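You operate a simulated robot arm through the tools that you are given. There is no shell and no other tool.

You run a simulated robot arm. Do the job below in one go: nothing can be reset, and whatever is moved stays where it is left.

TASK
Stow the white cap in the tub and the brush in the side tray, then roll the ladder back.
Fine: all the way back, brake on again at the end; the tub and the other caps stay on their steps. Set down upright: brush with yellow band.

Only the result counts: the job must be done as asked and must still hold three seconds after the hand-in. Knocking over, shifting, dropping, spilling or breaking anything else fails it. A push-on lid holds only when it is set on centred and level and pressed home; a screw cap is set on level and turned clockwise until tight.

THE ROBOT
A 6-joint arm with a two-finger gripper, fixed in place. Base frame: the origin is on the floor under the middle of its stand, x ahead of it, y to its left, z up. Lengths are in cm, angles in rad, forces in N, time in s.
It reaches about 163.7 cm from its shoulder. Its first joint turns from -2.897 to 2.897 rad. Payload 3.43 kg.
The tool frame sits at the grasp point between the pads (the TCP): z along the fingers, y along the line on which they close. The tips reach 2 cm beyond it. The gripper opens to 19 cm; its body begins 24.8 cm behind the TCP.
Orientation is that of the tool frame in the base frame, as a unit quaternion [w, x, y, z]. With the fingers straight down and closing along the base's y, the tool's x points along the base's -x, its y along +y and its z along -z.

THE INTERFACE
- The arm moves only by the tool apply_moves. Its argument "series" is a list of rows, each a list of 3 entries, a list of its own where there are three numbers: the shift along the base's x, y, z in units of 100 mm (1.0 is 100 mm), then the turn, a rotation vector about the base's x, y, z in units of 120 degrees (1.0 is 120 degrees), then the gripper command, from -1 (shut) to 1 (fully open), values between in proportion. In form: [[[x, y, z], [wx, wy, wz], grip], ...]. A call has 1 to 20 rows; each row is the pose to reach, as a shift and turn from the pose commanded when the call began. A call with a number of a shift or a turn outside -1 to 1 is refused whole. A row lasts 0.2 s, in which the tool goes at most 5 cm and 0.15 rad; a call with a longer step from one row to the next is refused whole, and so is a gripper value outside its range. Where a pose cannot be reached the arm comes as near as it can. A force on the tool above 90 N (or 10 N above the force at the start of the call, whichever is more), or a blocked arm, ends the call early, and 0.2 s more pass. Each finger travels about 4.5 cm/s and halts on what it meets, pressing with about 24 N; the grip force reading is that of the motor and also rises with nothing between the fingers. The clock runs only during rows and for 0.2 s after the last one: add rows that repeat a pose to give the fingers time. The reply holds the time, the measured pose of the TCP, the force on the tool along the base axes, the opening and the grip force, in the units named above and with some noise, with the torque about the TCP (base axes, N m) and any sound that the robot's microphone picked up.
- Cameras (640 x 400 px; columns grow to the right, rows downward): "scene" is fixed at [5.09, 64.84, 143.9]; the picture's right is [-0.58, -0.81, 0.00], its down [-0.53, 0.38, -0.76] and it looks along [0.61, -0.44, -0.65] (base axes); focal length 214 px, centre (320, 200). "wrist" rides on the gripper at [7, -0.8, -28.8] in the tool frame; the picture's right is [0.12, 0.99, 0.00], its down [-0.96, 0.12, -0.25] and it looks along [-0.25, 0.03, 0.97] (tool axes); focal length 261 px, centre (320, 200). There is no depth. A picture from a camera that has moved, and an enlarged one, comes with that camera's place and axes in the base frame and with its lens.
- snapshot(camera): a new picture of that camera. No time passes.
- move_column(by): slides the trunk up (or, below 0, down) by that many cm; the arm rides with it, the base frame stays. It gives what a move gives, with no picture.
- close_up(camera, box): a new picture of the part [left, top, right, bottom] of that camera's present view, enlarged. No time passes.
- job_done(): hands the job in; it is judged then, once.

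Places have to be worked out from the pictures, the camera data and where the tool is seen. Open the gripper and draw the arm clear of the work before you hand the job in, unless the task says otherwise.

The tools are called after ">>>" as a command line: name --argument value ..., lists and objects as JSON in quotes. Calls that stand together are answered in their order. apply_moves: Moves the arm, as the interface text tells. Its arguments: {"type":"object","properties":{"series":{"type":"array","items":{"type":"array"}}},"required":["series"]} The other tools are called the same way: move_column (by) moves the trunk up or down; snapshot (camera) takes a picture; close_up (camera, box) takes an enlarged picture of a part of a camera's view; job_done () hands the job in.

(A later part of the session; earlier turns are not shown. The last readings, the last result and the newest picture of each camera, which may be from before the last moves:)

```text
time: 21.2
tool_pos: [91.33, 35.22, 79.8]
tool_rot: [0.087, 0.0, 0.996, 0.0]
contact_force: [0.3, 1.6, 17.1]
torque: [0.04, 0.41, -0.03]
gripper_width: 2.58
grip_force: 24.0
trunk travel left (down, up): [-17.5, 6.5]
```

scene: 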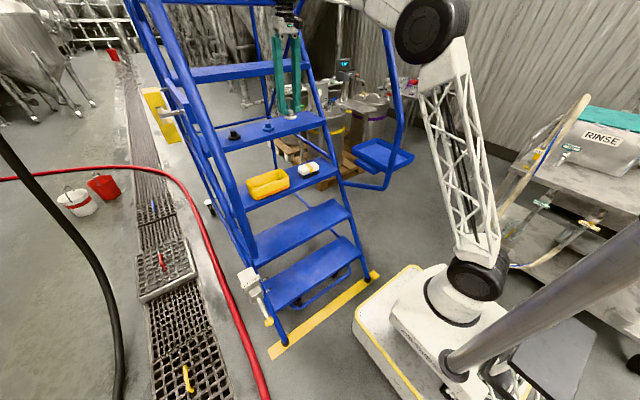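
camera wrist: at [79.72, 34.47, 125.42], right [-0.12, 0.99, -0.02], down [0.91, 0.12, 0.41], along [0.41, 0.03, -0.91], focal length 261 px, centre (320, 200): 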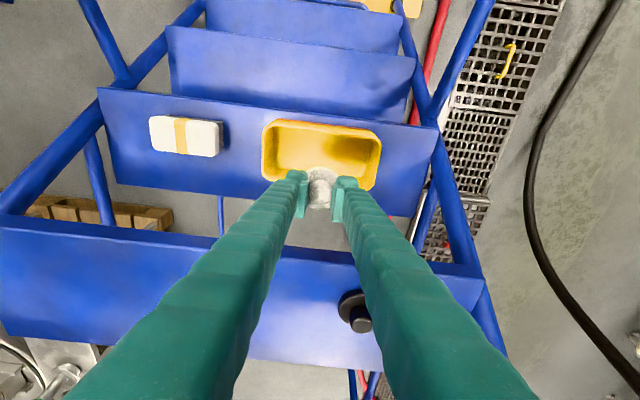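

Floor contact is felt (17 N). I'll ease up 0.3 cm to drop the load, then open.

>>> apply_moves --series '[[[0, 0, 0.03], [0, 0, 0], -1], [[0, 0, 0.04], [0, 0, 0], -0.65], [[0, 0, 0.04], [0, 0, 0], -0.5], [[0, 0, 0.04], [0, 0, 0], -0.42], [[0, 0, 0.04], [0, 0, 0], -0.42], [[0, 0, 0.04], [0, 0, 0], -0.42]]'

>>> close_up --camera "wrist" --box '[240, 105, 400, 225]'

```text
time: 22.6
tool_pos: [91.13, 35.18, 80.09]
tool_rot: [0.086, 0.0, 0.996, 0.0]
contact_force: [1.0, 0.7, -0.3]
torque: [0.04, 0.03, -0.02]
gripper_width: 5.52
grip_force: 0.0
trunk travel left (down, up): [-17.5, 6.5]
```

```text
3.33 times, centred on (320, 165) of wrist
camera zoom: at [79.43, 34.33, 107.3], right [-0.12, 0.99, -0.02], down [0.91, 0.12, 0.41], along [0.41, 0.03, -0.91], focal length 869 px, centre (320, 317)
```

zoom: 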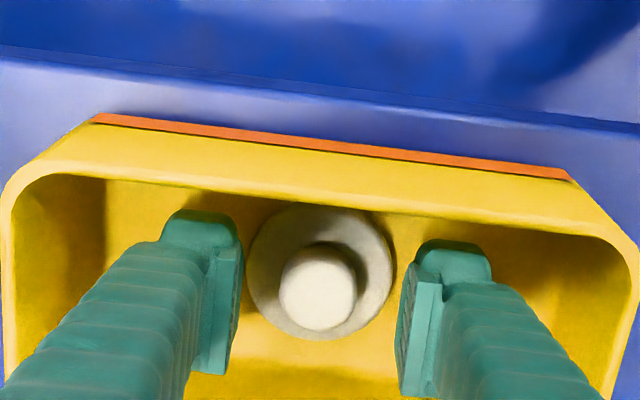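

The cap is free inside the tub. I'll lift straight out and then widen the fingers for the brush.

>>> apply_moves --series '[[[0, 0, 0.15], [0, 0, 0], -0.42], [[0, 0, 0.4], [0, 0, 0], -0.42], [[0, 0, 0.7], [0, 0, 0], -0.42], [[0, 0, 1.0], [0, 0, 0], -0.42], [[0, 0, 1.0], [0, 0, 0], -0.42]]'

>>> apply_moves --series '[[[0, 0, 0.4], [0, 0, 0], -0.42], [[-0.1, -0.3, 0.6], [0, -0.04, 0], 0.0], [[-0.1, -0.7, 0.6], [0, -0.0833, 0], 0.3], [[-0.1, -1.0, 0.6], [0, -0.0833, 0], 0.5], [[-0.1, -1.0, 0.6], [0, -0.0833, 0], 0.5]]'

>>> snapshot --camera "wrist"

>>> close_up --camera "scene" --box '[220, 90, 340, 210]'

```text
time: 23.8
tool_pos: [91.25, 35.19, 90.07]
tool_rot: [0.085, 0.0, 0.996, 0.001]
contact_force: [-0.3, -0.2, -0.5]
torque: [0.0, -0.02, 0.06]
gripper_width: 5.53
grip_force: 0.0
trunk travel left (down, up): [-17.5, 6.5]
```

```text
time: 25.0
tool_pos: [90.1, 25.05, 96.04]
tool_rot: [0.171, 0.0, 0.985, 0.0]
contact_force: [-0.6, 0.0, -0.4]
torque: [0.03, 0.0, 0.0]
gripper_width: 14.15
grip_force: 0.2
trunk travel left (down, up): [-17.5, 6.5]
```

```text
taken
camera wrist: at [73.73, 24.2, 120.91], right [-0.11, 0.99, -0.04], down [0.82, 0.12, 0.56], along [0.56, 0.03, -0.83], focal length 261 px, centre (320, 200)
```

wrist: 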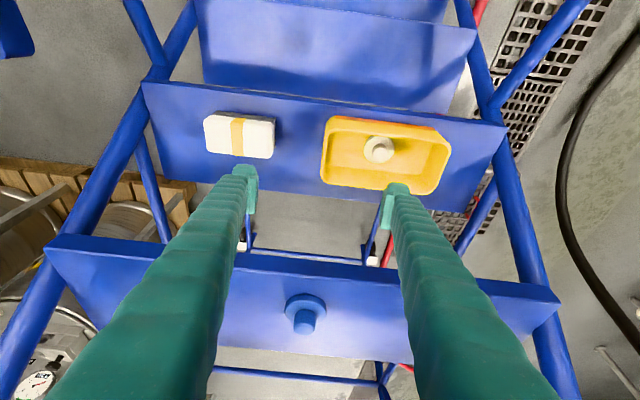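

```text
3.33 times, centred on (280, 150) of scene
camera zoom: at [5.09, 64.84, 143.9], right [-0.58, -0.81, 0.0], down [-0.53, 0.38, -0.76], along [0.61, -0.44, -0.65], focal length 715 px, centre (453, 367)
```

zoom: 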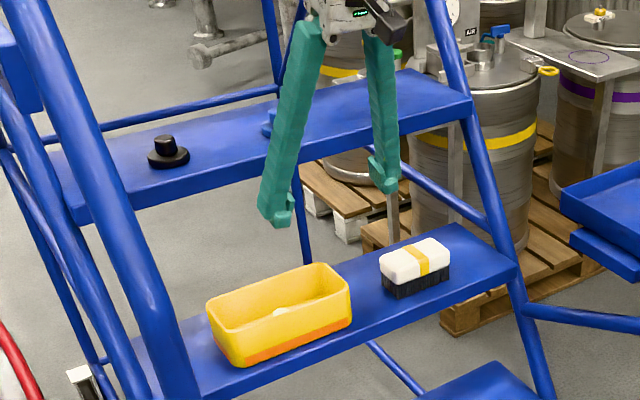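

The cap is sitting in the tub. I'll move above the brush at (90.7, 11.5).

>>> apply_moves --series '[[[0, -0.4, 0], [0, 0, 0], 0.5], [[0, -0.8, -0.1], [0, 0, 0], 0.5], [[0, -1.0, -0.2], [0, 0, 0], 0.5]]'

>>> apply_moves --series '[[[0, -0.36, -0.1], [0, 0, 0], 0.5], [[0, -0.36, -0.3], [0, 0, 0], 0.5], [[0, -0.36, -0.3], [0, 0, 0], 0.5]]'

>>> close_up --camera "wrist" --box '[220, 100, 420, 250]'

>>> close_up --camera "scene" --box '[260, 110, 360, 200]'

```text
time: 25.8
tool_pos: [90.22, 15.02, 94.02]
tool_rot: [0.172, 0.0, 0.985, 0.0]
contact_force: [-0.1, 0.1, 0.2]
torque: [-0.1, -0.05, -0.03]
gripper_width: 14.26
grip_force: 0.1
trunk travel left (down, up): [-17.5, 6.5]
```

```text
time: 26.6
tool_pos: [90.19, 11.39, 90.95]
tool_rot: [0.171, 0.0, 0.985, 0.0]
contact_force: [0.9, -0.3, 0.0]
torque: [0.01, 0.0, -0.03]
gripper_width: 14.26
grip_force: 0.1
trunk travel left (down, up): [-17.5, 6.5]
```

```text
2.67 times, centred on (320, 175) of wrist
camera zoom: at [73.89, 10.66, 115.87], right [-0.11, 0.99, -0.04], down [0.82, 0.12, 0.56], along [0.56, 0.03, -0.83], focal length 695 px, centre (320, 267)
```

zoom: 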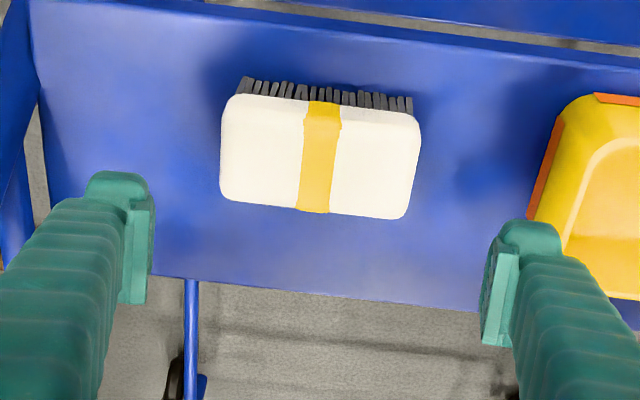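

```text
4.44 times, centred on (310, 155) of scene
camera zoom: at [5.09, 64.84, 143.9], right [-0.58, -0.81, 0.0], down [-0.53, 0.38, -0.76], along [0.61, -0.44, -0.65], focal length 953 px, centre (364, 400)
```

zoom: 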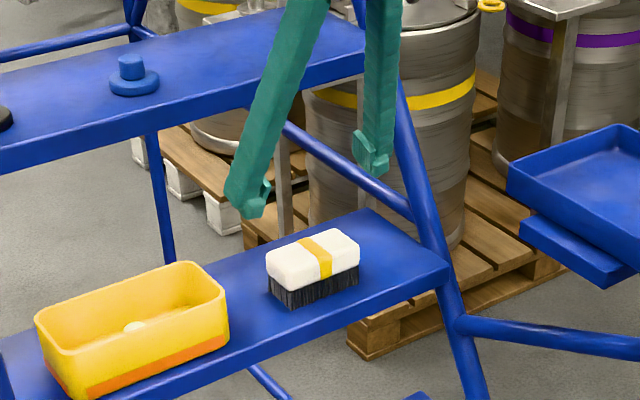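

The brush is centred between the pads: about 10.5 cm long, body at z 78–81. I'll descend around its ends.

>>> apply_moves --series '[[[0.02, -0.02, -0.3], [0, 0, 0], 0.5], [[0.05, -0.02, -0.6], [0, 0, 0], 0.5], [[0.08, -0.02, -0.85], [0, 0, 0], 0.5], [[0.08, -0.02, -0.95], [0, 0, 0], 0.5]]'

>>> close_up --camera "wrist" --box '[220, 120, 420, 260]'

>>> close_up --camera "scene" --box '[270, 130, 350, 200]'

```text
time: 27.6
tool_pos: [90.94, 11.47, 81.43]
tool_rot: [0.171, 0.0, 0.985, 0.0]
contact_force: [0.7, -1.0, 0.2]
torque: [-0.01, -0.02, 0.02]
gripper_width: 14.23
grip_force: 0.1
trunk travel left (down, up): [-17.5, 6.5]
```

```text
2.86 times, centred on (320, 190) of wrist
camera zoom: at [74.67, 10.62, 106.28], right [-0.11, 0.99, -0.04], down [0.82, 0.12, 0.56], along [0.56, 0.03, -0.83], focal length 745 px, centre (320, 229)
```

zoom: 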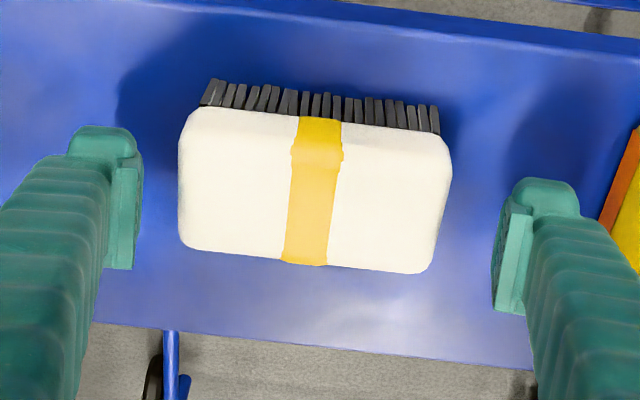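

```text
5.71 times, centred on (310, 165) of scene
camera zoom: at [5.09, 64.84, 143.9], right [-0.58, -0.81, 0.0], down [-0.53, 0.38, -0.76], along [0.61, -0.44, -0.65], focal length 1226 px, centre (377, 400)
```

zoom: 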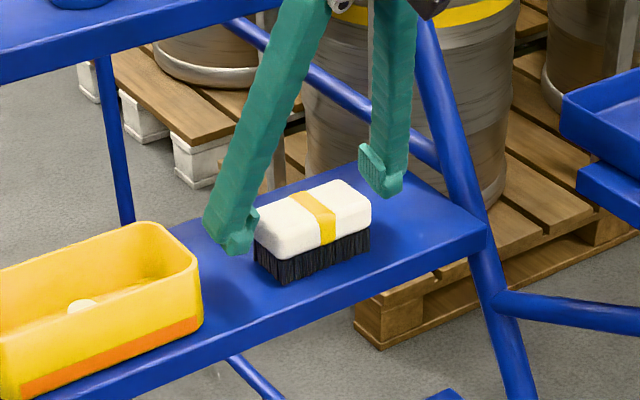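

Pads are aligned with the brush ends. I'll lower the last 1.8 cm and close.

>>> apply_moves --series '[[[0, -0.02, -0.1], [0, 0, 0], 0.5], [[0, -0.02, -0.18], [0, 0, 0], 0.5], [[0, -0.02, -0.18], [0, 0, 0], 0.3], [[0, -0.02, -0.18], [0, 0, 0], 0.1], [[0, -0.02, -0.18], [0, 0, 0], -0.2], [[0, -0.02, -0.18], [0, 0, 0], -1], [[0, -0.02, -0.18], [0, 0, 0], -1], [[0, -0.02, -0.18], [0, 0, 0], -1]]'

>>> close_up --camera "wrist" --box '[220, 120, 420, 260]'

>>> close_up --camera "scene" --box '[270, 130, 350, 200]'

```text
time: 29.4
tool_pos: [91.09, 11.13, 79.73]
tool_rot: [0.172, 0.0, 0.985, 0.0]
contact_force: [0.6, 0.4, -0.8]
torque: [0.0, 0.01, 0.0]
gripper_width: 11.42
grip_force: 24.1
trunk travel left (down, up): [-17.5, 6.5]
```

```text
2.86 times, centred on (320, 190) of wrist
camera zoom: at [74.73, 10.33, 104.46], right [-0.11, 0.99, -0.04], down [0.82, 0.12, 0.56], along [0.56, 0.03, -0.83], focal length 745 px, centre (320, 229)
```

zoom: 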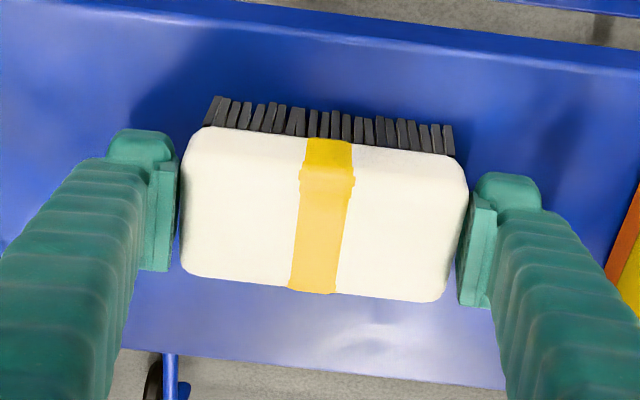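

```text
5.71 times, centred on (310, 165) of scene
camera zoom: at [5.09, 64.84, 143.9], right [-0.58, -0.81, 0.0], down [-0.53, 0.38, -0.76], along [0.61, -0.44, -0.65], focal length 1226 px, centre (377, 400)
```

zoom: 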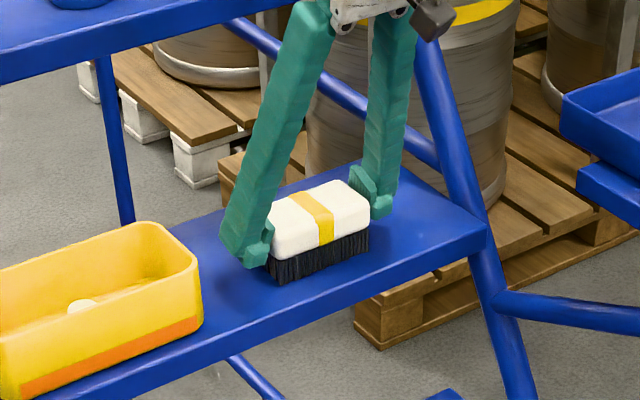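

The brush is gripped at 11.4 cm. I'll lift it straight up and verify.

>>> apply_moves --series '[[[0, 0, 0.1], [0, 0, 0], -1], [[0, 0, 0.3], [0, 0, 0], -1], [[0, 0, 0.6], [0, 0, 0], -1], [[-0.1, 0, 0.9], [0, 0, 0], -1], [[-0.2, 0, 1.0], [0, 0, 0], -1]]'

>>> close_up --camera "wrist" --box '[220, 120, 420, 260]'

>>> close_up --camera "scene" --box '[260, 100, 360, 200]'

```text
time: 30.6
tool_pos: [89.16, 11.25, 89.75]
tool_rot: [0.171, -0.001, 0.985, 0.0]
contact_force: [0.5, 0.7, -1.4]
torque: [-0.04, 0.01, -0.01]
gripper_width: 11.35
grip_force: 24.4
trunk travel left (down, up): [-17.5, 6.5]
```

```text
2.86 times, centred on (320, 190) of wrist
camera zoom: at [72.78, 10.41, 114.57], right [-0.11, 0.99, -0.04], down [0.82, 0.12, 0.56], along [0.56, 0.03, -0.83], focal length 745 px, centre (320, 229)
```

zoom: 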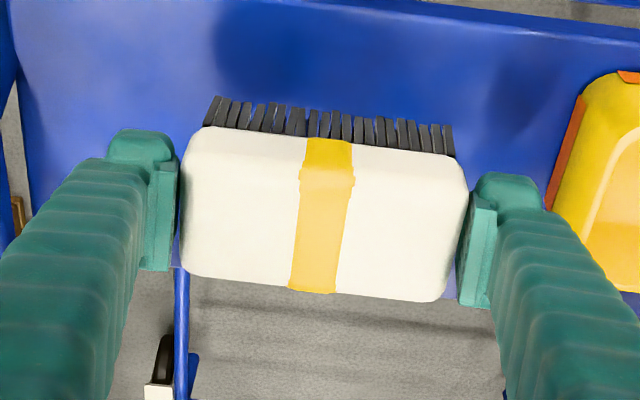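

```text
4.00 times, centred on (310, 150) of scene
camera zoom: at [5.09, 64.84, 143.9], right [-0.58, -0.81, 0.0], down [-0.53, 0.38, -0.76], along [0.61, -0.44, -0.65], focal length 858 px, centre (360, 400)
```

zoom: 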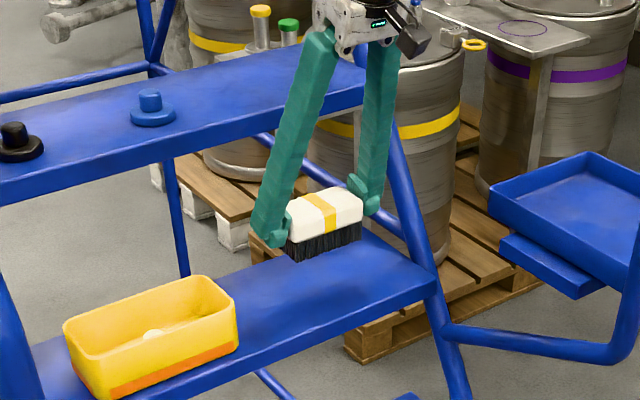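

The brush is held firmly and level. I'll retract it up and back toward the robot, clear of the rails, before going around to the tray.

>>> apply_moves --series '[[[-0.33, 0, 0.25], [0, 0, 0], -1], [[-0.66, 0, 0.5], [0, 0, 0], -1], [[-1.0, 0, 0.75], [0, 0, 0], -1]]'

>>> apply_moves --series '[[[-0.33, 0, 0.25], [0, 0, 0], -1], [[-0.66, 0, 0.5], [0, 0, 0], -1], [[-1.0, 0, 0.75], [0, 0, 0], -1]]'

>>> apply_moves --series '[[[-0.33, 0, 0.25], [0, 0, 0], -1], [[-0.66, 0, 0.5], [0, 0, 0], -1], [[-1.0, 0, 0.75], [0, 0, 0], -1]]'

>>> apply_moves --series '[[[-0.33, 0, 0.25], [0, 0, 0], -1], [[-0.66, 0, 0.5], [0, 0, 0], -1], [[-1.0, 0, 0.75], [0, 0, 0], -1]]'

>>> snapshot --camera "wrist"

>>> snapshot --camera "scene"

```text
time: 31.4
tool_pos: [79.12, 11.11, 96.99]
tool_rot: [0.171, 0.0, 0.985, 0.0]
contact_force: [0.9, 0.2, -1.9]
torque: [0.0, 0.13, -0.04]
gripper_width: 11.37
grip_force: 24.7
trunk travel left (down, up): [-17.5, 6.5]
```

```text
time: 32.2
tool_pos: [69.28, 11.25, 104.49]
tool_rot: [0.171, 0.0, 0.985, 0.001]
contact_force: [-0.1, 0.2, -0.7]
torque: [-0.03, 0.14, -0.02]
gripper_width: 11.4
grip_force: 24.5
trunk travel left (down, up): [-17.5, 6.5]
```

```text
time: 33.0
tool_pos: [59.19, 10.88, 111.82]
tool_rot: [0.17, 0.0, 0.985, 0.0]
contact_force: [0.8, 0.5, -1.3]
torque: [-0.07, 0.16, -0.03]
gripper_width: 11.39
grip_force: 24.0
trunk travel left (down, up): [-17.5, 6.5]
```

```text
time: 33.8
tool_pos: [49.28, 11.11, 119.65]
tool_rot: [0.171, 0.0, 0.985, -0.001]
contact_force: [0.9, 0.1, -1.5]
torque: [-0.05, 0.2, -0.02]
gripper_width: 11.38
grip_force: 23.9
trunk travel left (down, up): [-17.5, 6.5]
```

```text
taken
camera wrist: at [32.92, 10.23, 144.5], right [-0.11, 0.99, -0.04], down [0.82, 0.12, 0.56], along [0.56, 0.03, -0.83], focal length 261 px, centre (320, 200)
```

wrist: 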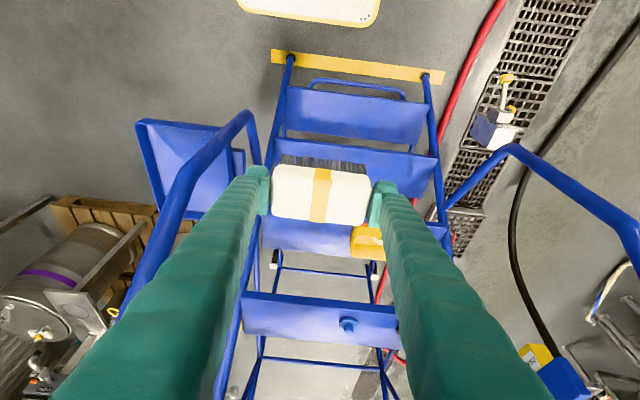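

```text
taken
```

scene: 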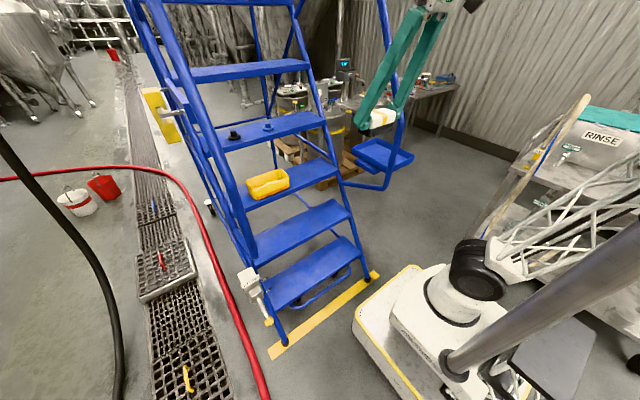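

Brush level, scene unchanged. I'll back off another 10 cm and then yaw the tool 90° so it leans away from the rail.

>>> apply_moves --series '[[[-0.4, -0.2, 0.15], [0, 0, 0], -1], [[-0.8, -0.4, 0.3], [0, 0, 0], -1], [[-1.0, -0.6, 0.5], [0, 0, 0], -1]]'

>>> apply_moves --series '[[[0, 0, 0], [0, 0, 0.06], -1], [[0, -0.05, 0], [0, 0, 0.12], -1], [[0, -0.1, 0], [0, 0, 0.18], -1], [[0, -0.15, 0], [0, 0, 0.24], -1], [[0, -0.2, 0], [0, 0, 0.3], -1], [[0, -0.25, 0], [0, 0, 0.36], -1], [[0, -0.3, 0], [0, 0, 0.42], -1], [[0, -0.35, 0], [0, 0, 0.48], -1], [[0, -0.4, 0], [0, 0, 0.54], -1], [[0, -0.45, 0], [0, 0, 0.6], -1], [[0, -0.5, 0], [0, 0, 0.66], -1], [[0, -0.55, 0], [0, 0, 0.71], -1], [[0, -0.6, 0], [0, 0, 0.75], -1]]'

>>> snapshot --camera "wrist"

>>> snapshot --camera "scene"

```text
time: 34.6
tool_pos: [39.04, 5.53, 124.5]
tool_rot: [0.172, 0.0, 0.985, 0.0]
contact_force: [-0.2, -0.1, -1.9]
torque: [0.03, 0.06, 0.01]
gripper_width: 11.39
grip_force: 23.9
trunk travel left (down, up): [-17.5, 6.5]
```

```text
time: 37.4
tool_pos: [38.99, -0.62, 124.88]
tool_rot: [-0.123, 0.697, -0.696, -0.121]
contact_force: [0.8, -0.6, -0.8]
torque: [-0.02, -0.08, -0.05]
gripper_width: 11.38
grip_force: 23.5
trunk travel left (down, up): [-17.5, 6.5]
```

```text
taken
camera wrist: at [39.87, -17.09, 149.57], right [-0.99, -0.11, -0.04], down [-0.12, 0.82, 0.56], along [-0.03, 0.56, -0.83], focal length 261 px, centre (320, 200)
```

wrist: 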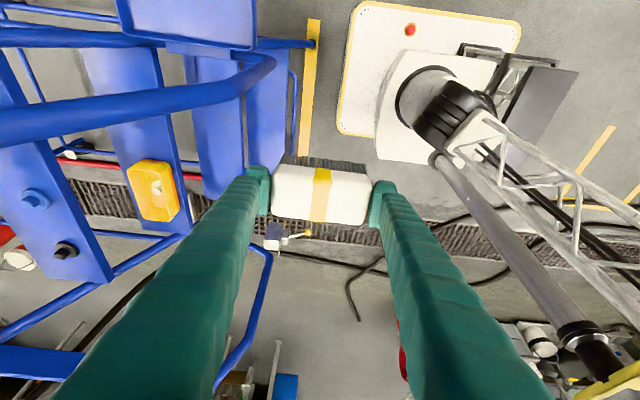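

```text
taken
```

scene: 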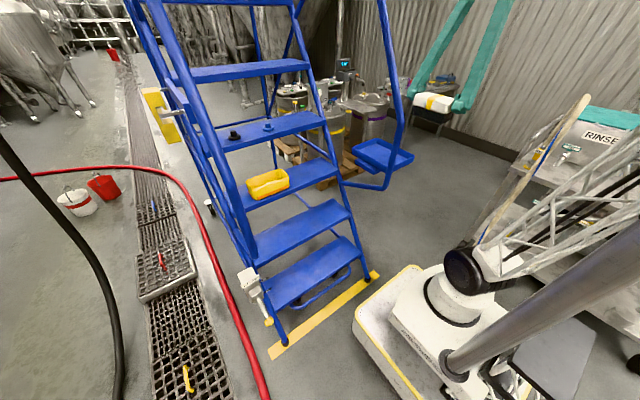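

The yaw worked and the brush is level. I'll move out to y≈-31, staying in front of the rails.

>>> apply_moves --series '[[[0, -0.4, 0], [0, 0, 0], -1], [[0, -0.8, 0], [0, 0, 0], -1], [[0, -1.0, 0], [0, 0, 0], -1]]'

>>> apply_moves --series '[[[0, -0.4, 0], [0, 0, 0], -1], [[0.1, -0.8, 0], [0, 0, 0], -1], [[0.2, -1.0, 0], [0, 0, 0], -1]]'

>>> apply_moves --series '[[[0.2, -0.4, 0], [0, 0, 0], -1], [[0.4, -0.8, 0], [0, 0, 0], -1], [[0.6, -1.0, 0], [0, 0, 0], -1]]'

>>> snapshot --camera "wrist"

>>> snapshot --camera "scene"

```text
time: 38.2
tool_pos: [39.04, -10.54, 124.63]
tool_rot: [0.121, -0.696, 0.697, 0.121]
contact_force: [0.2, -0.4, -1.7]
torque: [-0.1, -0.05, -0.04]
gripper_width: 11.36
grip_force: 23.8
trunk travel left (down, up): [-17.5, 6.5]
```

```text
time: 39.0
tool_pos: [41.1, -20.59, 124.65]
tool_rot: [-0.121, 0.697, -0.696, -0.123]
contact_force: [-0.2, -0.5, -1.3]
torque: [-0.1, -0.08, -0.03]
gripper_width: 11.36
grip_force: 24.3
trunk travel left (down, up): [-17.5, 6.5]
```

```text
time: 39.8
tool_pos: [46.95, -30.86, 124.62]
tool_rot: [-0.121, 0.697, -0.697, -0.122]
contact_force: [0.2, 0.4, -1.6]
torque: [-0.06, -0.07, -0.03]
gripper_width: 11.39
grip_force: 24.5
trunk travel left (down, up): [-17.5, 6.5]
```

```text
taken
camera wrist: at [47.78, -47.19, 149.45], right [-0.99, -0.11, -0.04], down [-0.12, 0.82, 0.56], along [-0.03, 0.56, -0.83], focal length 261 px, centre (320, 200)
```

wrist: 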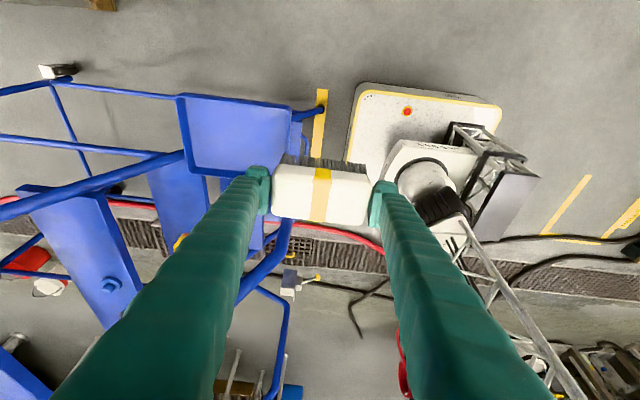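

```text
taken
```

scene: 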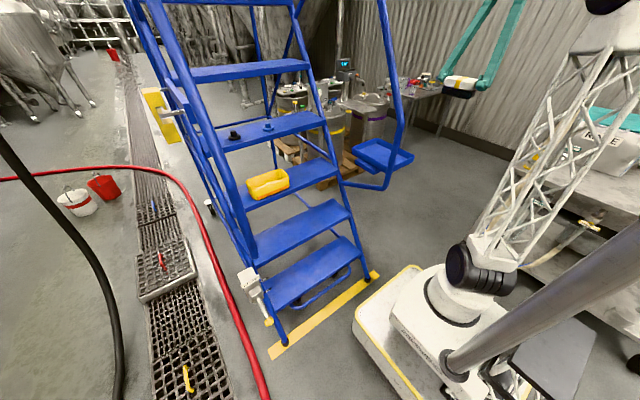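

The tray is visible just ahead and to the left. I'll take a close-up to measure it and the rail.

>>> close_up --camera "wrist" --box '[120, 70, 340, 210]'

>>> close_up --camera "scene" --box '[340, 110, 430, 200]'

```text
2.86 times, centred on (230, 140) of wrist
camera zoom: at [47.78, -47.19, 149.45], right [-0.99, -0.11, -0.04], down [-0.12, 0.82, 0.56], along [-0.03, 0.56, -0.83], focal length 745 px, centre (577, 371)
```

zoom: 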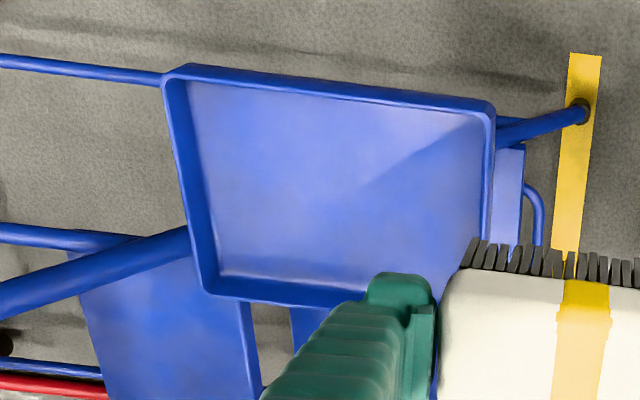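

```text
4.44 times, centred on (385, 155) of scene
camera zoom: at [5.09, 64.84, 143.9], right [-0.58, -0.81, 0.0], down [-0.53, 0.38, -0.76], along [0.61, -0.44, -0.65], focal length 953 px, centre (31, 400)
```

zoom: 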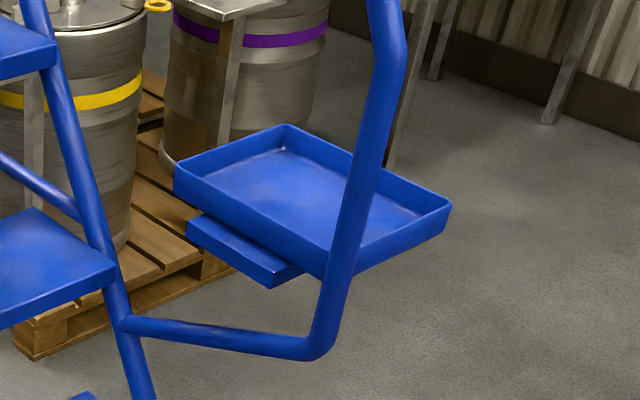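

The tray rim is at z≈88, spanning x 55–81 and y -30 to -9, with the rail on its +y side. I'll move over the tray from the outside.

>>> apply_moves --series '[[[0.4, 0, 0], [0, 0, 0], -1], [[0.8, 0, 0], [0, 0, 0], -1], [[1.0, 0, -0.2], [0, 0, 0], -1]]'

>>> apply_moves --series '[[[0.4, 0, -0.1], [0, 0, 0], -1], [[0.8, 0.1, -0.3], [0, 0, 0], -1], [[1.0, 0.3, -0.6], [0, 0, 0], -1], [[1.0, 0.4, -0.9], [0, 0, 0], -1]]'

>>> snapshot --camera "wrist"

>>> snapshot --camera "scene"

```text
time: 40.6
tool_pos: [56.9, -30.98, 122.56]
tool_rot: [0.121, -0.697, 0.697, 0.121]
contact_force: [-0.1, 0.1, -1.0]
torque: [-0.03, -0.06, -0.01]
gripper_width: 11.37
grip_force: 24.2
trunk travel left (down, up): [-17.5, 6.5]
```

```text
time: 41.6
tool_pos: [67.1, -27.09, 113.44]
tool_rot: [-0.122, 0.697, -0.696, -0.122]
contact_force: [0.0, -0.2, -1.1]
torque: [0.03, 0.0, -0.02]
gripper_width: 11.35
grip_force: 23.9
trunk travel left (down, up): [-17.5, 6.5]
```

```text
taken
camera wrist: at [67.94, -43.43, 138.21], right [-0.99, -0.11, -0.04], down [-0.11, 0.82, 0.56], along [-0.03, 0.56, -0.83], focal length 261 px, centre (320, 200)
```

wrist: 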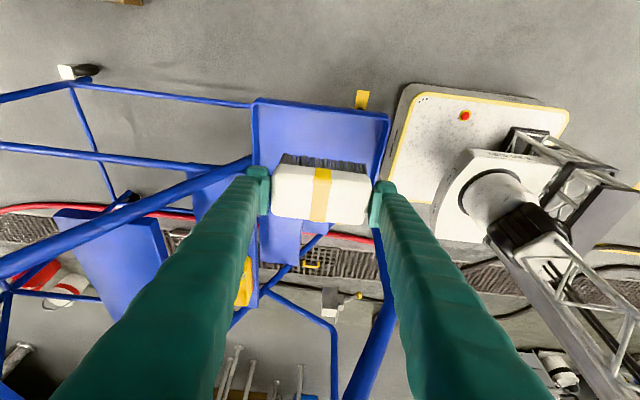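

```text
taken
```

scene: 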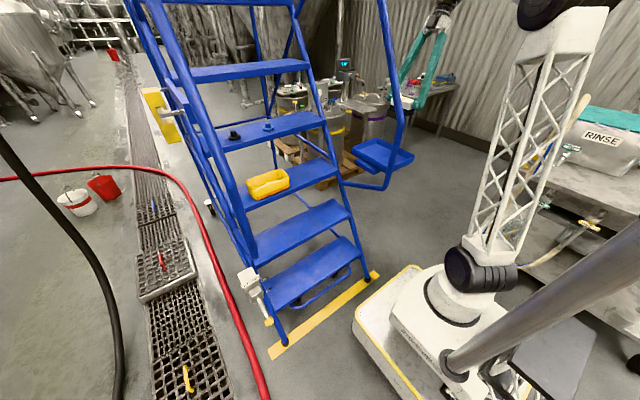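

Tray confirmed at x 55–81 (centre 68.2) and y -30 to -9. I'll centre over it and descend.

>>> apply_moves --series '[[[0.06, 0.25, -0.3], [0, 0, 0], -1], [[0.12, 0.5, -0.6], [0, 0, 0], -1], [[0.12, 0.62, -0.9], [0, 0, 0], -1], [[0.12, 0.62, -1.0], [0, 0, 0], -1]]'

>>> snapshot --camera "wrist"

>>> close_up --camera "scene" --box '[330, 70, 440, 200]'

```text
time: 42.6
tool_pos: [68.16, -20.69, 103.6]
tool_rot: [0.122, -0.696, 0.697, 0.122]
contact_force: [-0.2, 0.2, -0.1]
torque: [-0.01, 0.02, -0.07]
gripper_width: 11.34
grip_force: 24.1
trunk travel left (down, up): [-17.5, 6.5]
```

```text
taken
camera wrist: at [69.01, -36.98, 128.44], right [-0.99, -0.11, -0.04], down [-0.12, 0.82, 0.56], along [-0.03, 0.56, -0.83], focal length 261 px, centre (320, 200)
```

wrist: 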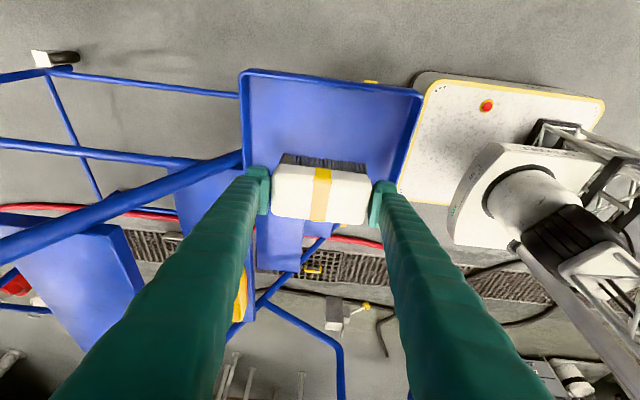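

```text
3.08 times, centred on (385, 135) of scene
camera zoom: at [5.09, 64.84, 143.9], right [-0.58, -0.81, 0.0], down [-0.53, 0.38, -0.76], along [0.61, -0.44, -0.65], focal length 660 px, centre (120, 400)
```

zoom: 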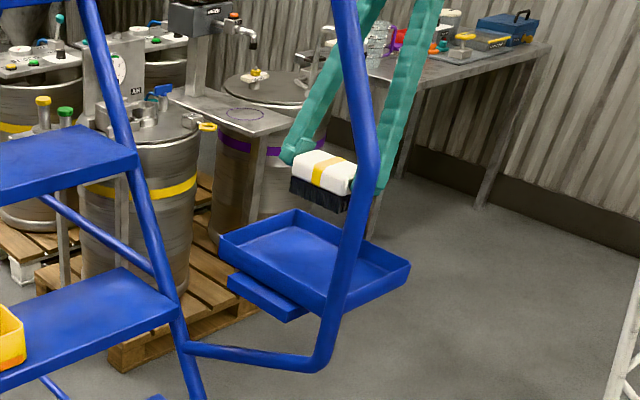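

The brush is centred above the tray. I'll descend 10 cm and re-check.

>>> apply_moves --series '[[[0, 0, -0.3], [0, 0, 0], -1], [[0, 0, -0.6], [0, 0, 0], -1], [[0, 0, -0.9], [0, 0, 0], -1], [[0, 0, -1.0], [0, 0, 0], -1]]'

>>> close_up --camera "wrist" --box '[200, 40, 440, 240]'

>>> close_up --camera "scene" --box '[340, 100, 430, 190]'

```text
time: 43.6
tool_pos: [68.22, -20.59, 93.55]
tool_rot: [-0.121, 0.697, -0.696, -0.121]
contact_force: [-0.2, -0.1, -0.6]
torque: [-0.03, -0.01, -0.01]
gripper_width: 11.35
grip_force: 24.1
trunk travel left (down, up): [-17.5, 6.5]
```

```text
2.00 times, centred on (320, 140) of wrist
camera zoom: at [68.96, -36.95, 118.39], right [-0.99, -0.11, -0.04], down [-0.12, 0.82, 0.56], along [-0.03, 0.56, -0.83], focal length 521 px, centre (320, 320)
```

zoom: 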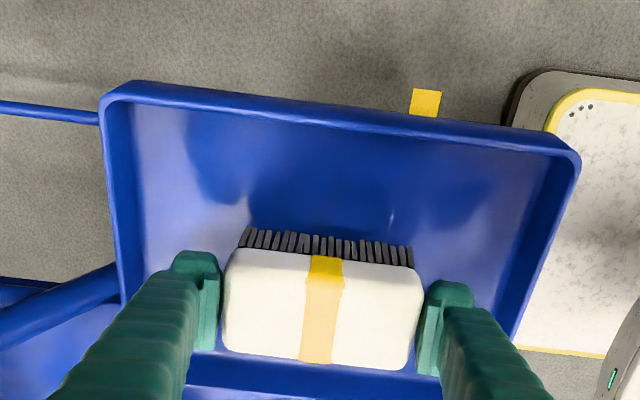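

```text
4.44 times, centred on (385, 145) of scene
camera zoom: at [5.09, 64.84, 143.9], right [-0.58, -0.81, 0.0], down [-0.53, 0.38, -0.76], along [0.61, -0.44, -0.65], focal length 953 px, centre (31, 444)
```

zoom: 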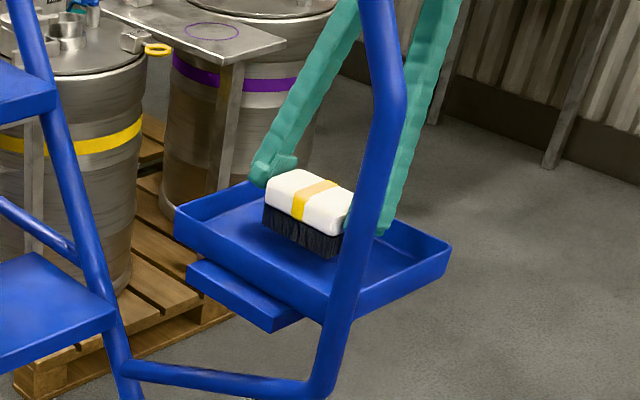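

There is clearance on all sides. I'll lower toward the tray floor slowly, watching the force.

>>> apply_moves --series '[[[0, 0, -0.15], [0, 0, 0], -1], [[0, 0, -0.28], [0, 0, 0], -1], [[0, 0, -0.34], [0, 0, 0], -1], [[0, 0, -0.34], [0, 0, 0], -1]]'

>>> close_up --camera "scene" --box '[340, 100, 430, 190]'

```text
time: 44.6
tool_pos: [68.33, -20.68, 90.25]
tool_rot: [-0.122, 0.697, -0.697, -0.122]
contact_force: [-1.6, -0.5, 20.8]
torque: [-0.46, -0.02, -0.05]
gripper_width: 11.71
grip_force: 24.0
trunk travel left (down, up): [-17.5, 6.5]
```

```text
4.44 times, centred on (385, 145) of scene
camera zoom: at [5.09, 64.84, 143.9], right [-0.58, -0.81, 0.0], down [-0.53, 0.38, -0.76], along [0.61, -0.44, -0.65], focal length 953 px, centre (31, 444)
```

zoom: 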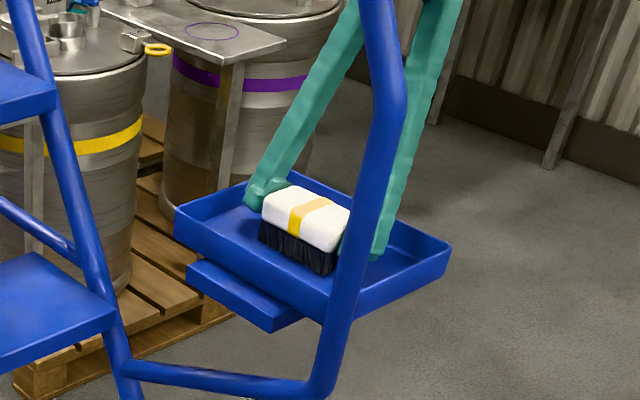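

The brush is on the tray floor (21 N). I'll relieve the load slightly and open a little.

>>> apply_moves --series '[[[0, 0, 0.02], [0, 0, 0], -1], [[0, 0, 0.02], [0, 0, 0], 0.3], [[0, 0, 0.02], [0, 0, 0], 0.38], [[0, 0, 0.02], [0, 0, 0], 0.42], [[0, 0, 0.02], [0, 0, 0], 0.42], [[0, 0, 0.02], [0, 0, 0], 0.42]]'

>>> close_up --camera "wrist" --box '[200, 60, 440, 260]'

>>> close_up --camera "scene" --box '[340, 100, 430, 190]'

```text
time: 46.0
tool_pos: [68.22, -20.68, 90.43]
tool_rot: [-0.121, 0.697, -0.696, -0.123]
contact_force: [0.2, 1.1, 0.9]
torque: [-0.03, 0.0, 0.02]
gripper_width: 13.51
grip_force: 0.0
trunk travel left (down, up): [-17.5, 6.5]
```

```text
2.00 times, centred on (320, 160) of wrist
camera zoom: at [69.17, -37.06, 115.3], right [-0.99, -0.11, -0.04], down [-0.12, 0.82, 0.56], along [-0.03, 0.56, -0.83], focal length 521 px, centre (320, 280)
```

zoom: 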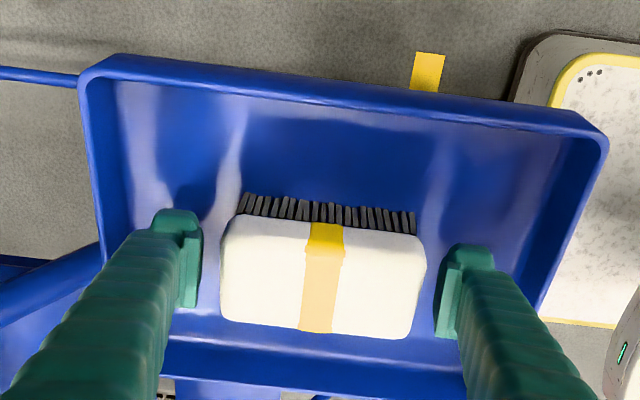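

```text
4.44 times, centred on (385, 145) of scene
camera zoom: at [5.09, 64.84, 143.9], right [-0.58, -0.81, 0.0], down [-0.53, 0.38, -0.76], along [0.61, -0.44, -0.65], focal length 953 px, centre (31, 444)
```

zoom: 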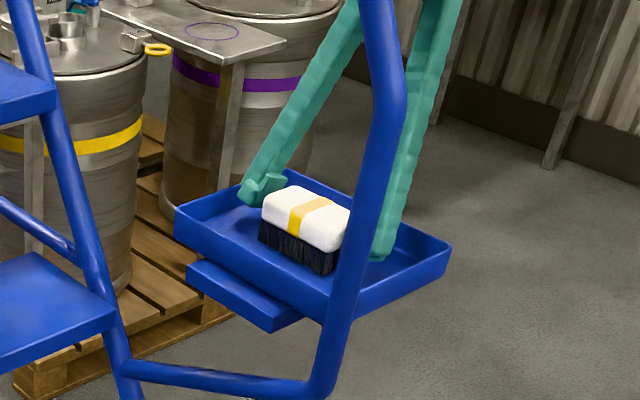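

The brush stands upright in the tray. I'll retreat up and away along the tool axis.

>>> apply_moves --series '[[[0, -0.05, 0.15], [0, 0, 0], 0.42], [[0, -0.15, 0.4], [0, 0, 0], 0.42], [[0, -0.25, 0.7], [0, 0, 0], 0.42], [[0, -0.36, 1.0], [0, 0, 0], 0.42]]'

>>> apply_moves --series '[[[0, -0.15, 0.4], [0, 0, 0], 0.2], [[-0.2, -0.3, 0.8], [0, 0, 0], 0.0], [[-0.6, -0.4, 1.0], [0, 0, 0], -0.2], [[-1.0, -0.5, 1.0], [0, 0, 0], -0.3]]'

>>> snapshot --camera "wrist"

>>> snapshot --camera "scene"

```text
time: 47.0
tool_pos: [68.4, -24.14, 100.51]
tool_rot: [-0.121, 0.697, -0.697, -0.122]
contact_force: [-0.2, 0.1, 0.0]
torque: [0.0, 0.04, 0.01]
gripper_width: 13.47
grip_force: 0.1
trunk travel left (down, up): [-17.5, 6.5]
```

```text
time: 48.0
tool_pos: [58.46, -29.13, 110.59]
tool_rot: [0.121, -0.697, 0.697, 0.121]
contact_force: [0.8, -0.4, 0.1]
torque: [0.02, 0.18, 0.02]
gripper_width: 6.66
grip_force: 0.1
trunk travel left (down, up): [-17.5, 6.5]
```

```text
taken
camera wrist: at [59.41, -45.56, 135.48], right [-0.99, -0.11, -0.04], down [-0.12, 0.82, 0.56], along [-0.03, 0.56, -0.83], focal length 261 px, centre (320, 200)
```

wrist: 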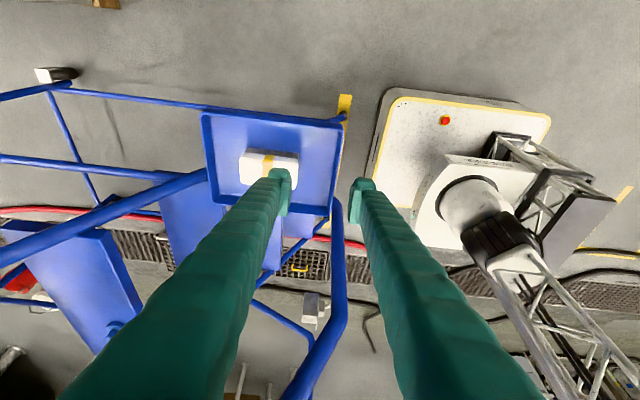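

```text
taken
```

scene: 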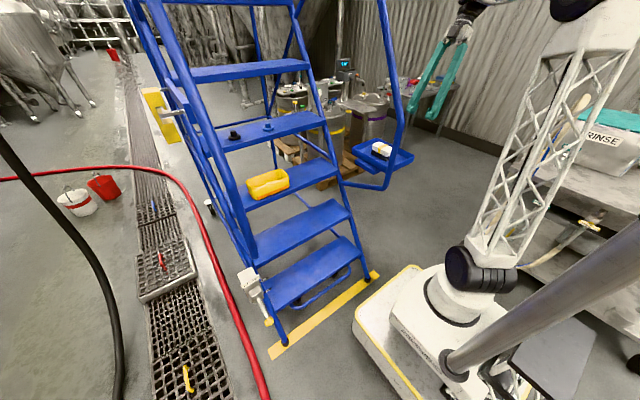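

Both items are stowed. Now I'll bring the arm back around the front of the rails toward the brake lever at about (40, 62.6, 59), undoing the yaw on the way.

>>> apply_moves --series '[[[-0.35, 0, 0.35], [0, 0, 0], -0.3], [[-0.7, 0, 0.7], [0, 0, 0], -0.3], [[-1.0, 0, 1.0], [0, 0, 0], -0.3]]'

>>> apply_moves --series '[[[-0.4, 0.1, 0.1], [0, 0, 0], -0.3], [[-0.8, 0.3, 0.2], [0, 0, 0], -0.3], [[-1.0, 0.7, 0.3], [0, 0, 0], -0.3], [[-1.0, 1.0, 0.3], [0, 0, 0], -0.3]]'

>>> apply_moves --series '[[[0, 0.1, 0], [0, 0, -0.06], -0.3], [[0, 0.2, 0], [0, 0, -0.12], -0.3], [[0, 0.3, 0], [0, 0, -0.18], -0.3], [[0, 0.4, 0], [0, 0, -0.24], -0.3], [[0, 0.5, 0], [0, 0, -0.3], -0.3], [[0, 0.6, 0], [0, 0, -0.36], -0.3], [[0, 0.7, 0], [0, 0, -0.42], -0.3], [[0, 0.8, 0], [0, 0, -0.48], -0.3], [[0, 0.9, 0], [0, 0, -0.54], -0.3], [[0, 1.0, 0], [0, 0, -0.6], -0.3], [[0, 1.0, 0], [0, 0, -0.66], -0.3], [[0, 1.0, 0], [0, 0, -0.71], -0.3], [[0, 1.0, 0], [0, 0, -0.75], -0.3]]'

>>> snapshot --camera "scene"

```text
time: 48.8
tool_pos: [48.48, -28.97, 120.69]
tool_rot: [-0.12, 0.697, -0.697, -0.122]
contact_force: [0.3, -0.5, 0.2]
torque: [0.02, 0.16, 0.08]
gripper_width: 6.65
grip_force: 0.2
trunk travel left (down, up): [-17.5, 6.5]
```

```text
time: 49.8
tool_pos: [38.38, -19.48, 123.41]
tool_rot: [-0.121, 0.697, -0.696, -0.121]
contact_force: [0.8, -1.0, -1.0]
torque: [0.15, 0.06, 0.01]
gripper_width: 6.67
grip_force: 0.0
trunk travel left (down, up): [-17.5, 6.5]
```

```text
time: 51.6
tool_pos: [43.22, -16.06, 117.85]
tool_rot: [0.124, -0.265, 0.949, 0.119]
contact_force: [-0.2, -0.4, 0.9]
torque: [-0.03, -0.2, -0.05]
gripper_width: 6.66
grip_force: 0.1
trunk travel left (down, up): [-17.5, 6.5]
stopped in row 9: the arm was blocked; the commanded pose is now the measured one
```

```text
taken
```

scene: 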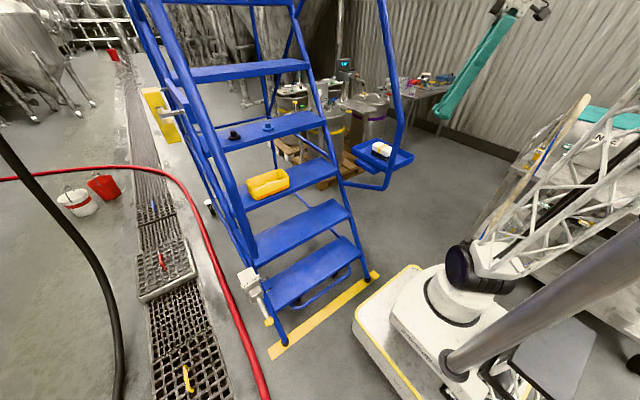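

The move was blocked partway with no contact force, probably a joint or singularity limit. I'll look before continuing.

>>> snapshot --camera "wrist"

>>> close_up --camera "scene" --box '[400, 0, 640, 330]'

```text
taken
camera wrist: at [32.92, -28.35, 142.93], right [-0.63, 0.77, 0.12], down [0.69, 0.48, 0.54], along [0.35, 0.42, -0.83], focal length 261 px, centre (320, 200)
```

wrist: 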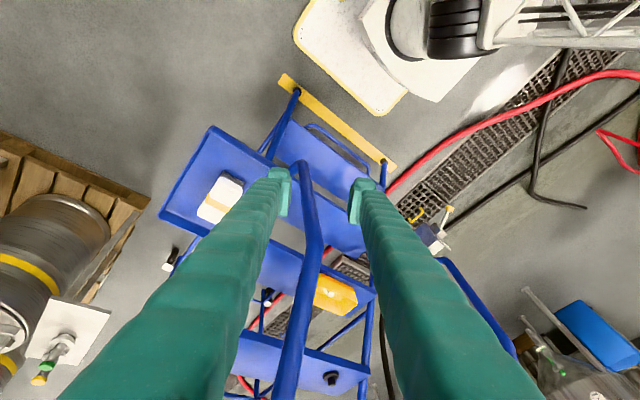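

```text
1.21 times, centred on (520, 165) of scene
camera zoom: at [5.09, 64.84, 143.9], right [-0.58, -0.81, 0.0], down [-0.53, 0.38, -0.76], along [0.61, -0.44, -0.65], focal length 260 px, centre (78, 242)
```

zoom: 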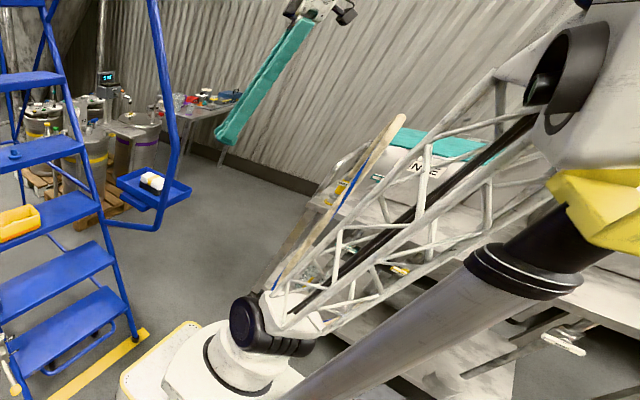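

No contact: the rail is well beyond the fingertips. I'll translate first, without turning, to see that the arm moves freely.

>>> apply_moves --series '[[[0, 0.2, 0.1], [0, 0, 0], -0.3], [[0, 0.4, 0.2], [0, 0, 0], -0.3], [[0, 0.6, 0.3], [0, 0, 0], -0.3], [[0, 0.8, 0.4], [0, 0, 0], -0.3], [[0, 1.0, 0.5], [0, 0, 0], -0.3]]'

```text
time: 52.8
tool_pos: [42.88, -5.63, 123.64]
tool_rot: [0.126, -0.267, 0.949, 0.112]
contact_force: [-0.4, 1.1, -0.7]
torque: [-0.07, -0.11, -0.06]
gripper_width: 6.65
grip_force: 0.1
trunk travel left (down, up): [-17.5, 6.5]
```

It moves freely. Now I'll correct the orientation back to the unyawed, 20°-tilted pose while going further in +y.

>>> apply_moves --series '[[[0, 0.1, 0], [-0.009, -0.005, -0.034], -0.3], [[0, 0.2, 0], [-0.0175, -0.01, -0.068], -0.3], [[0, 0.35, 0], [-0.026, -0.015, -0.102], -0.3], [[0, 0.5, 0], [-0.035, -0.02, -0.136], -0.3], [[0, 0.6, 0], [-0.0435, -0.0245, -0.17], -0.3], [[0, 0.75, 0], [-0.052, -0.029, -0.204], -0.3], [[0, 0.9, 0], [-0.061, -0.034, -0.238], -0.3], [[0, 1.0, 0], [-0.0697, -0.039, -0.2727], -0.3]]'

>>> snapshot --camera "wrist"

>>> snapshot --camera "scene"

```text
time: 54.6
tool_pos: [42.72, 4.36, 123.65]
tool_rot: [0.172, 0.0, 0.985, -0.008]
contact_force: [-0.7, -0.1, 0.6]
torque: [-0.04, -0.02, 0.0]
gripper_width: 6.64
grip_force: 0.1
trunk travel left (down, up): [-17.5, 6.5]
```

```text
taken
camera wrist: at [26.38, 3.96, 148.4], right [-0.11, 0.99, -0.06], down [0.82, 0.12, 0.56], along [0.56, 0.01, -0.83], focal length 261 px, centre (320, 200)
```

wrist: 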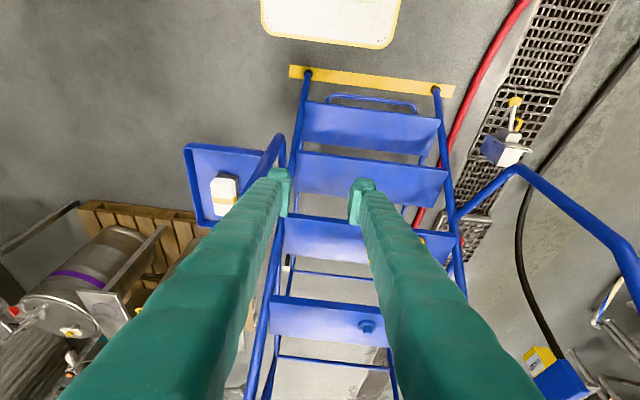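

```text
taken
```

scene: 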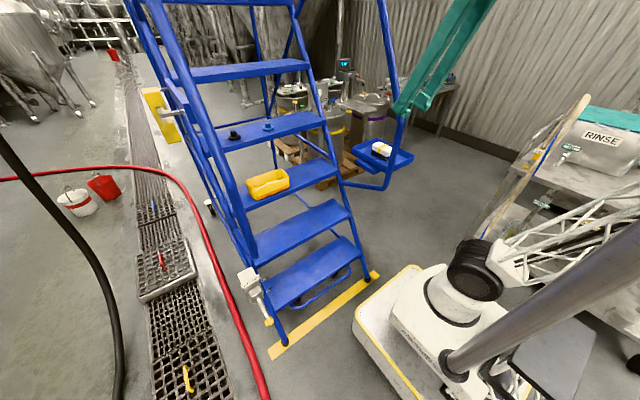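

Orientation restored. I'll continue in +y toward the brake, staying in front of the ladder.

>>> apply_moves --series '[[[0, 0.4, 0], [0, 0, 0], -0.3], [[0, 0.8, 0], [0, 0, 0], -0.3], [[-0.1, 1.0, 0], [0, 0, 0], -0.3]]'

>>> apply_moves --series '[[[-0.1, 0.4, 0], [0, 0, 0], -0.3], [[-0.2, 0.8, 0], [0, 0, 0], -0.3], [[-0.2, 1.0, 0], [0, 0, 0], -0.3]]'

>>> apply_moves --series '[[[-0.1, 0.4, 0], [0, 0, 0], -0.3], [[-0.2, 0.8, 0], [0, 0, 0], -0.3], [[-0.2, 1.0, -0.1], [0, 0, 0], -0.3]]'

>>> apply_moves --series '[[[-0.1, 0.4, -0.1], [0, 0, 0], -0.3], [[-0.2, 0.8, -0.2], [0, 0, 0], -0.3], [[-0.2, 1.0, -0.5], [0, 0, 0], -0.3]]'

>>> snapshot --camera "wrist"

>>> snapshot --camera "scene"

```text
time: 55.4
tool_pos: [41.47, 14.45, 123.33]
tool_rot: [0.172, 0.0, 0.985, -0.009]
contact_force: [-0.1, 0.2, -0.5]
torque: [-0.04, -0.02, 0.0]
gripper_width: 6.65
grip_force: 0.1
trunk travel left (down, up): [-17.5, 6.5]
```

```text
time: 56.2
tool_pos: [39.83, 24.43, 123.56]
tool_rot: [0.172, 0.0, 0.985, -0.008]
contact_force: [-0.3, 0.6, 0.6]
torque: [0.07, -0.05, 0.03]
gripper_width: 6.67
grip_force: 0.1
trunk travel left (down, up): [-17.5, 6.5]
```

```text
time: 57.0
tool_pos: [37.71, 34.36, 122.32]
tool_rot: [0.172, 0.0, 0.985, -0.008]
contact_force: [0.2, 0.0, -0.2]
torque: [0.06, -0.01, 0.08]
gripper_width: 6.65
grip_force: 0.1
trunk travel left (down, up): [-17.5, 6.5]
```

```text
time: 57.8
tool_pos: [36.09, 44.32, 119.56]
tool_rot: [0.178, 0.009, 0.984, 0.009]
contact_force: [0.0, -0.2, 0.6]
torque: [-0.05, 0.02, 0.01]
gripper_width: 6.64
grip_force: 0.1
trunk travel left (down, up): [-17.5, 6.5]
```

```text
taken
camera wrist: at [19.46, 43.24, 144.22], right [-0.1, 1.0, -0.02], down [0.81, 0.09, 0.57], along [0.57, 0.04, -0.82], focal length 261 px, centre (320, 200)
```

wrist: 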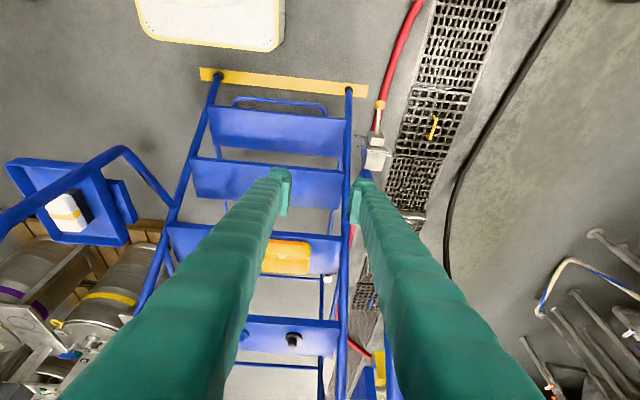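

```text
taken
```

scene: 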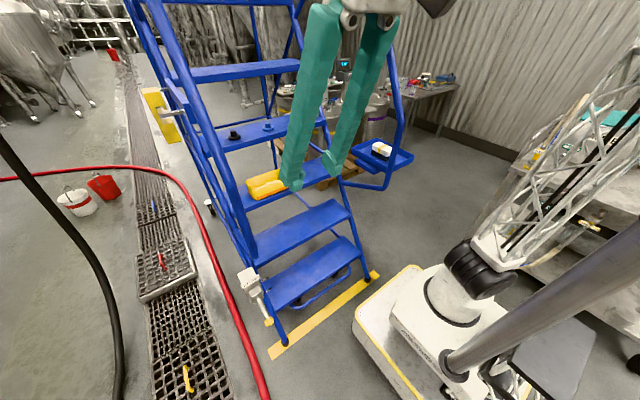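

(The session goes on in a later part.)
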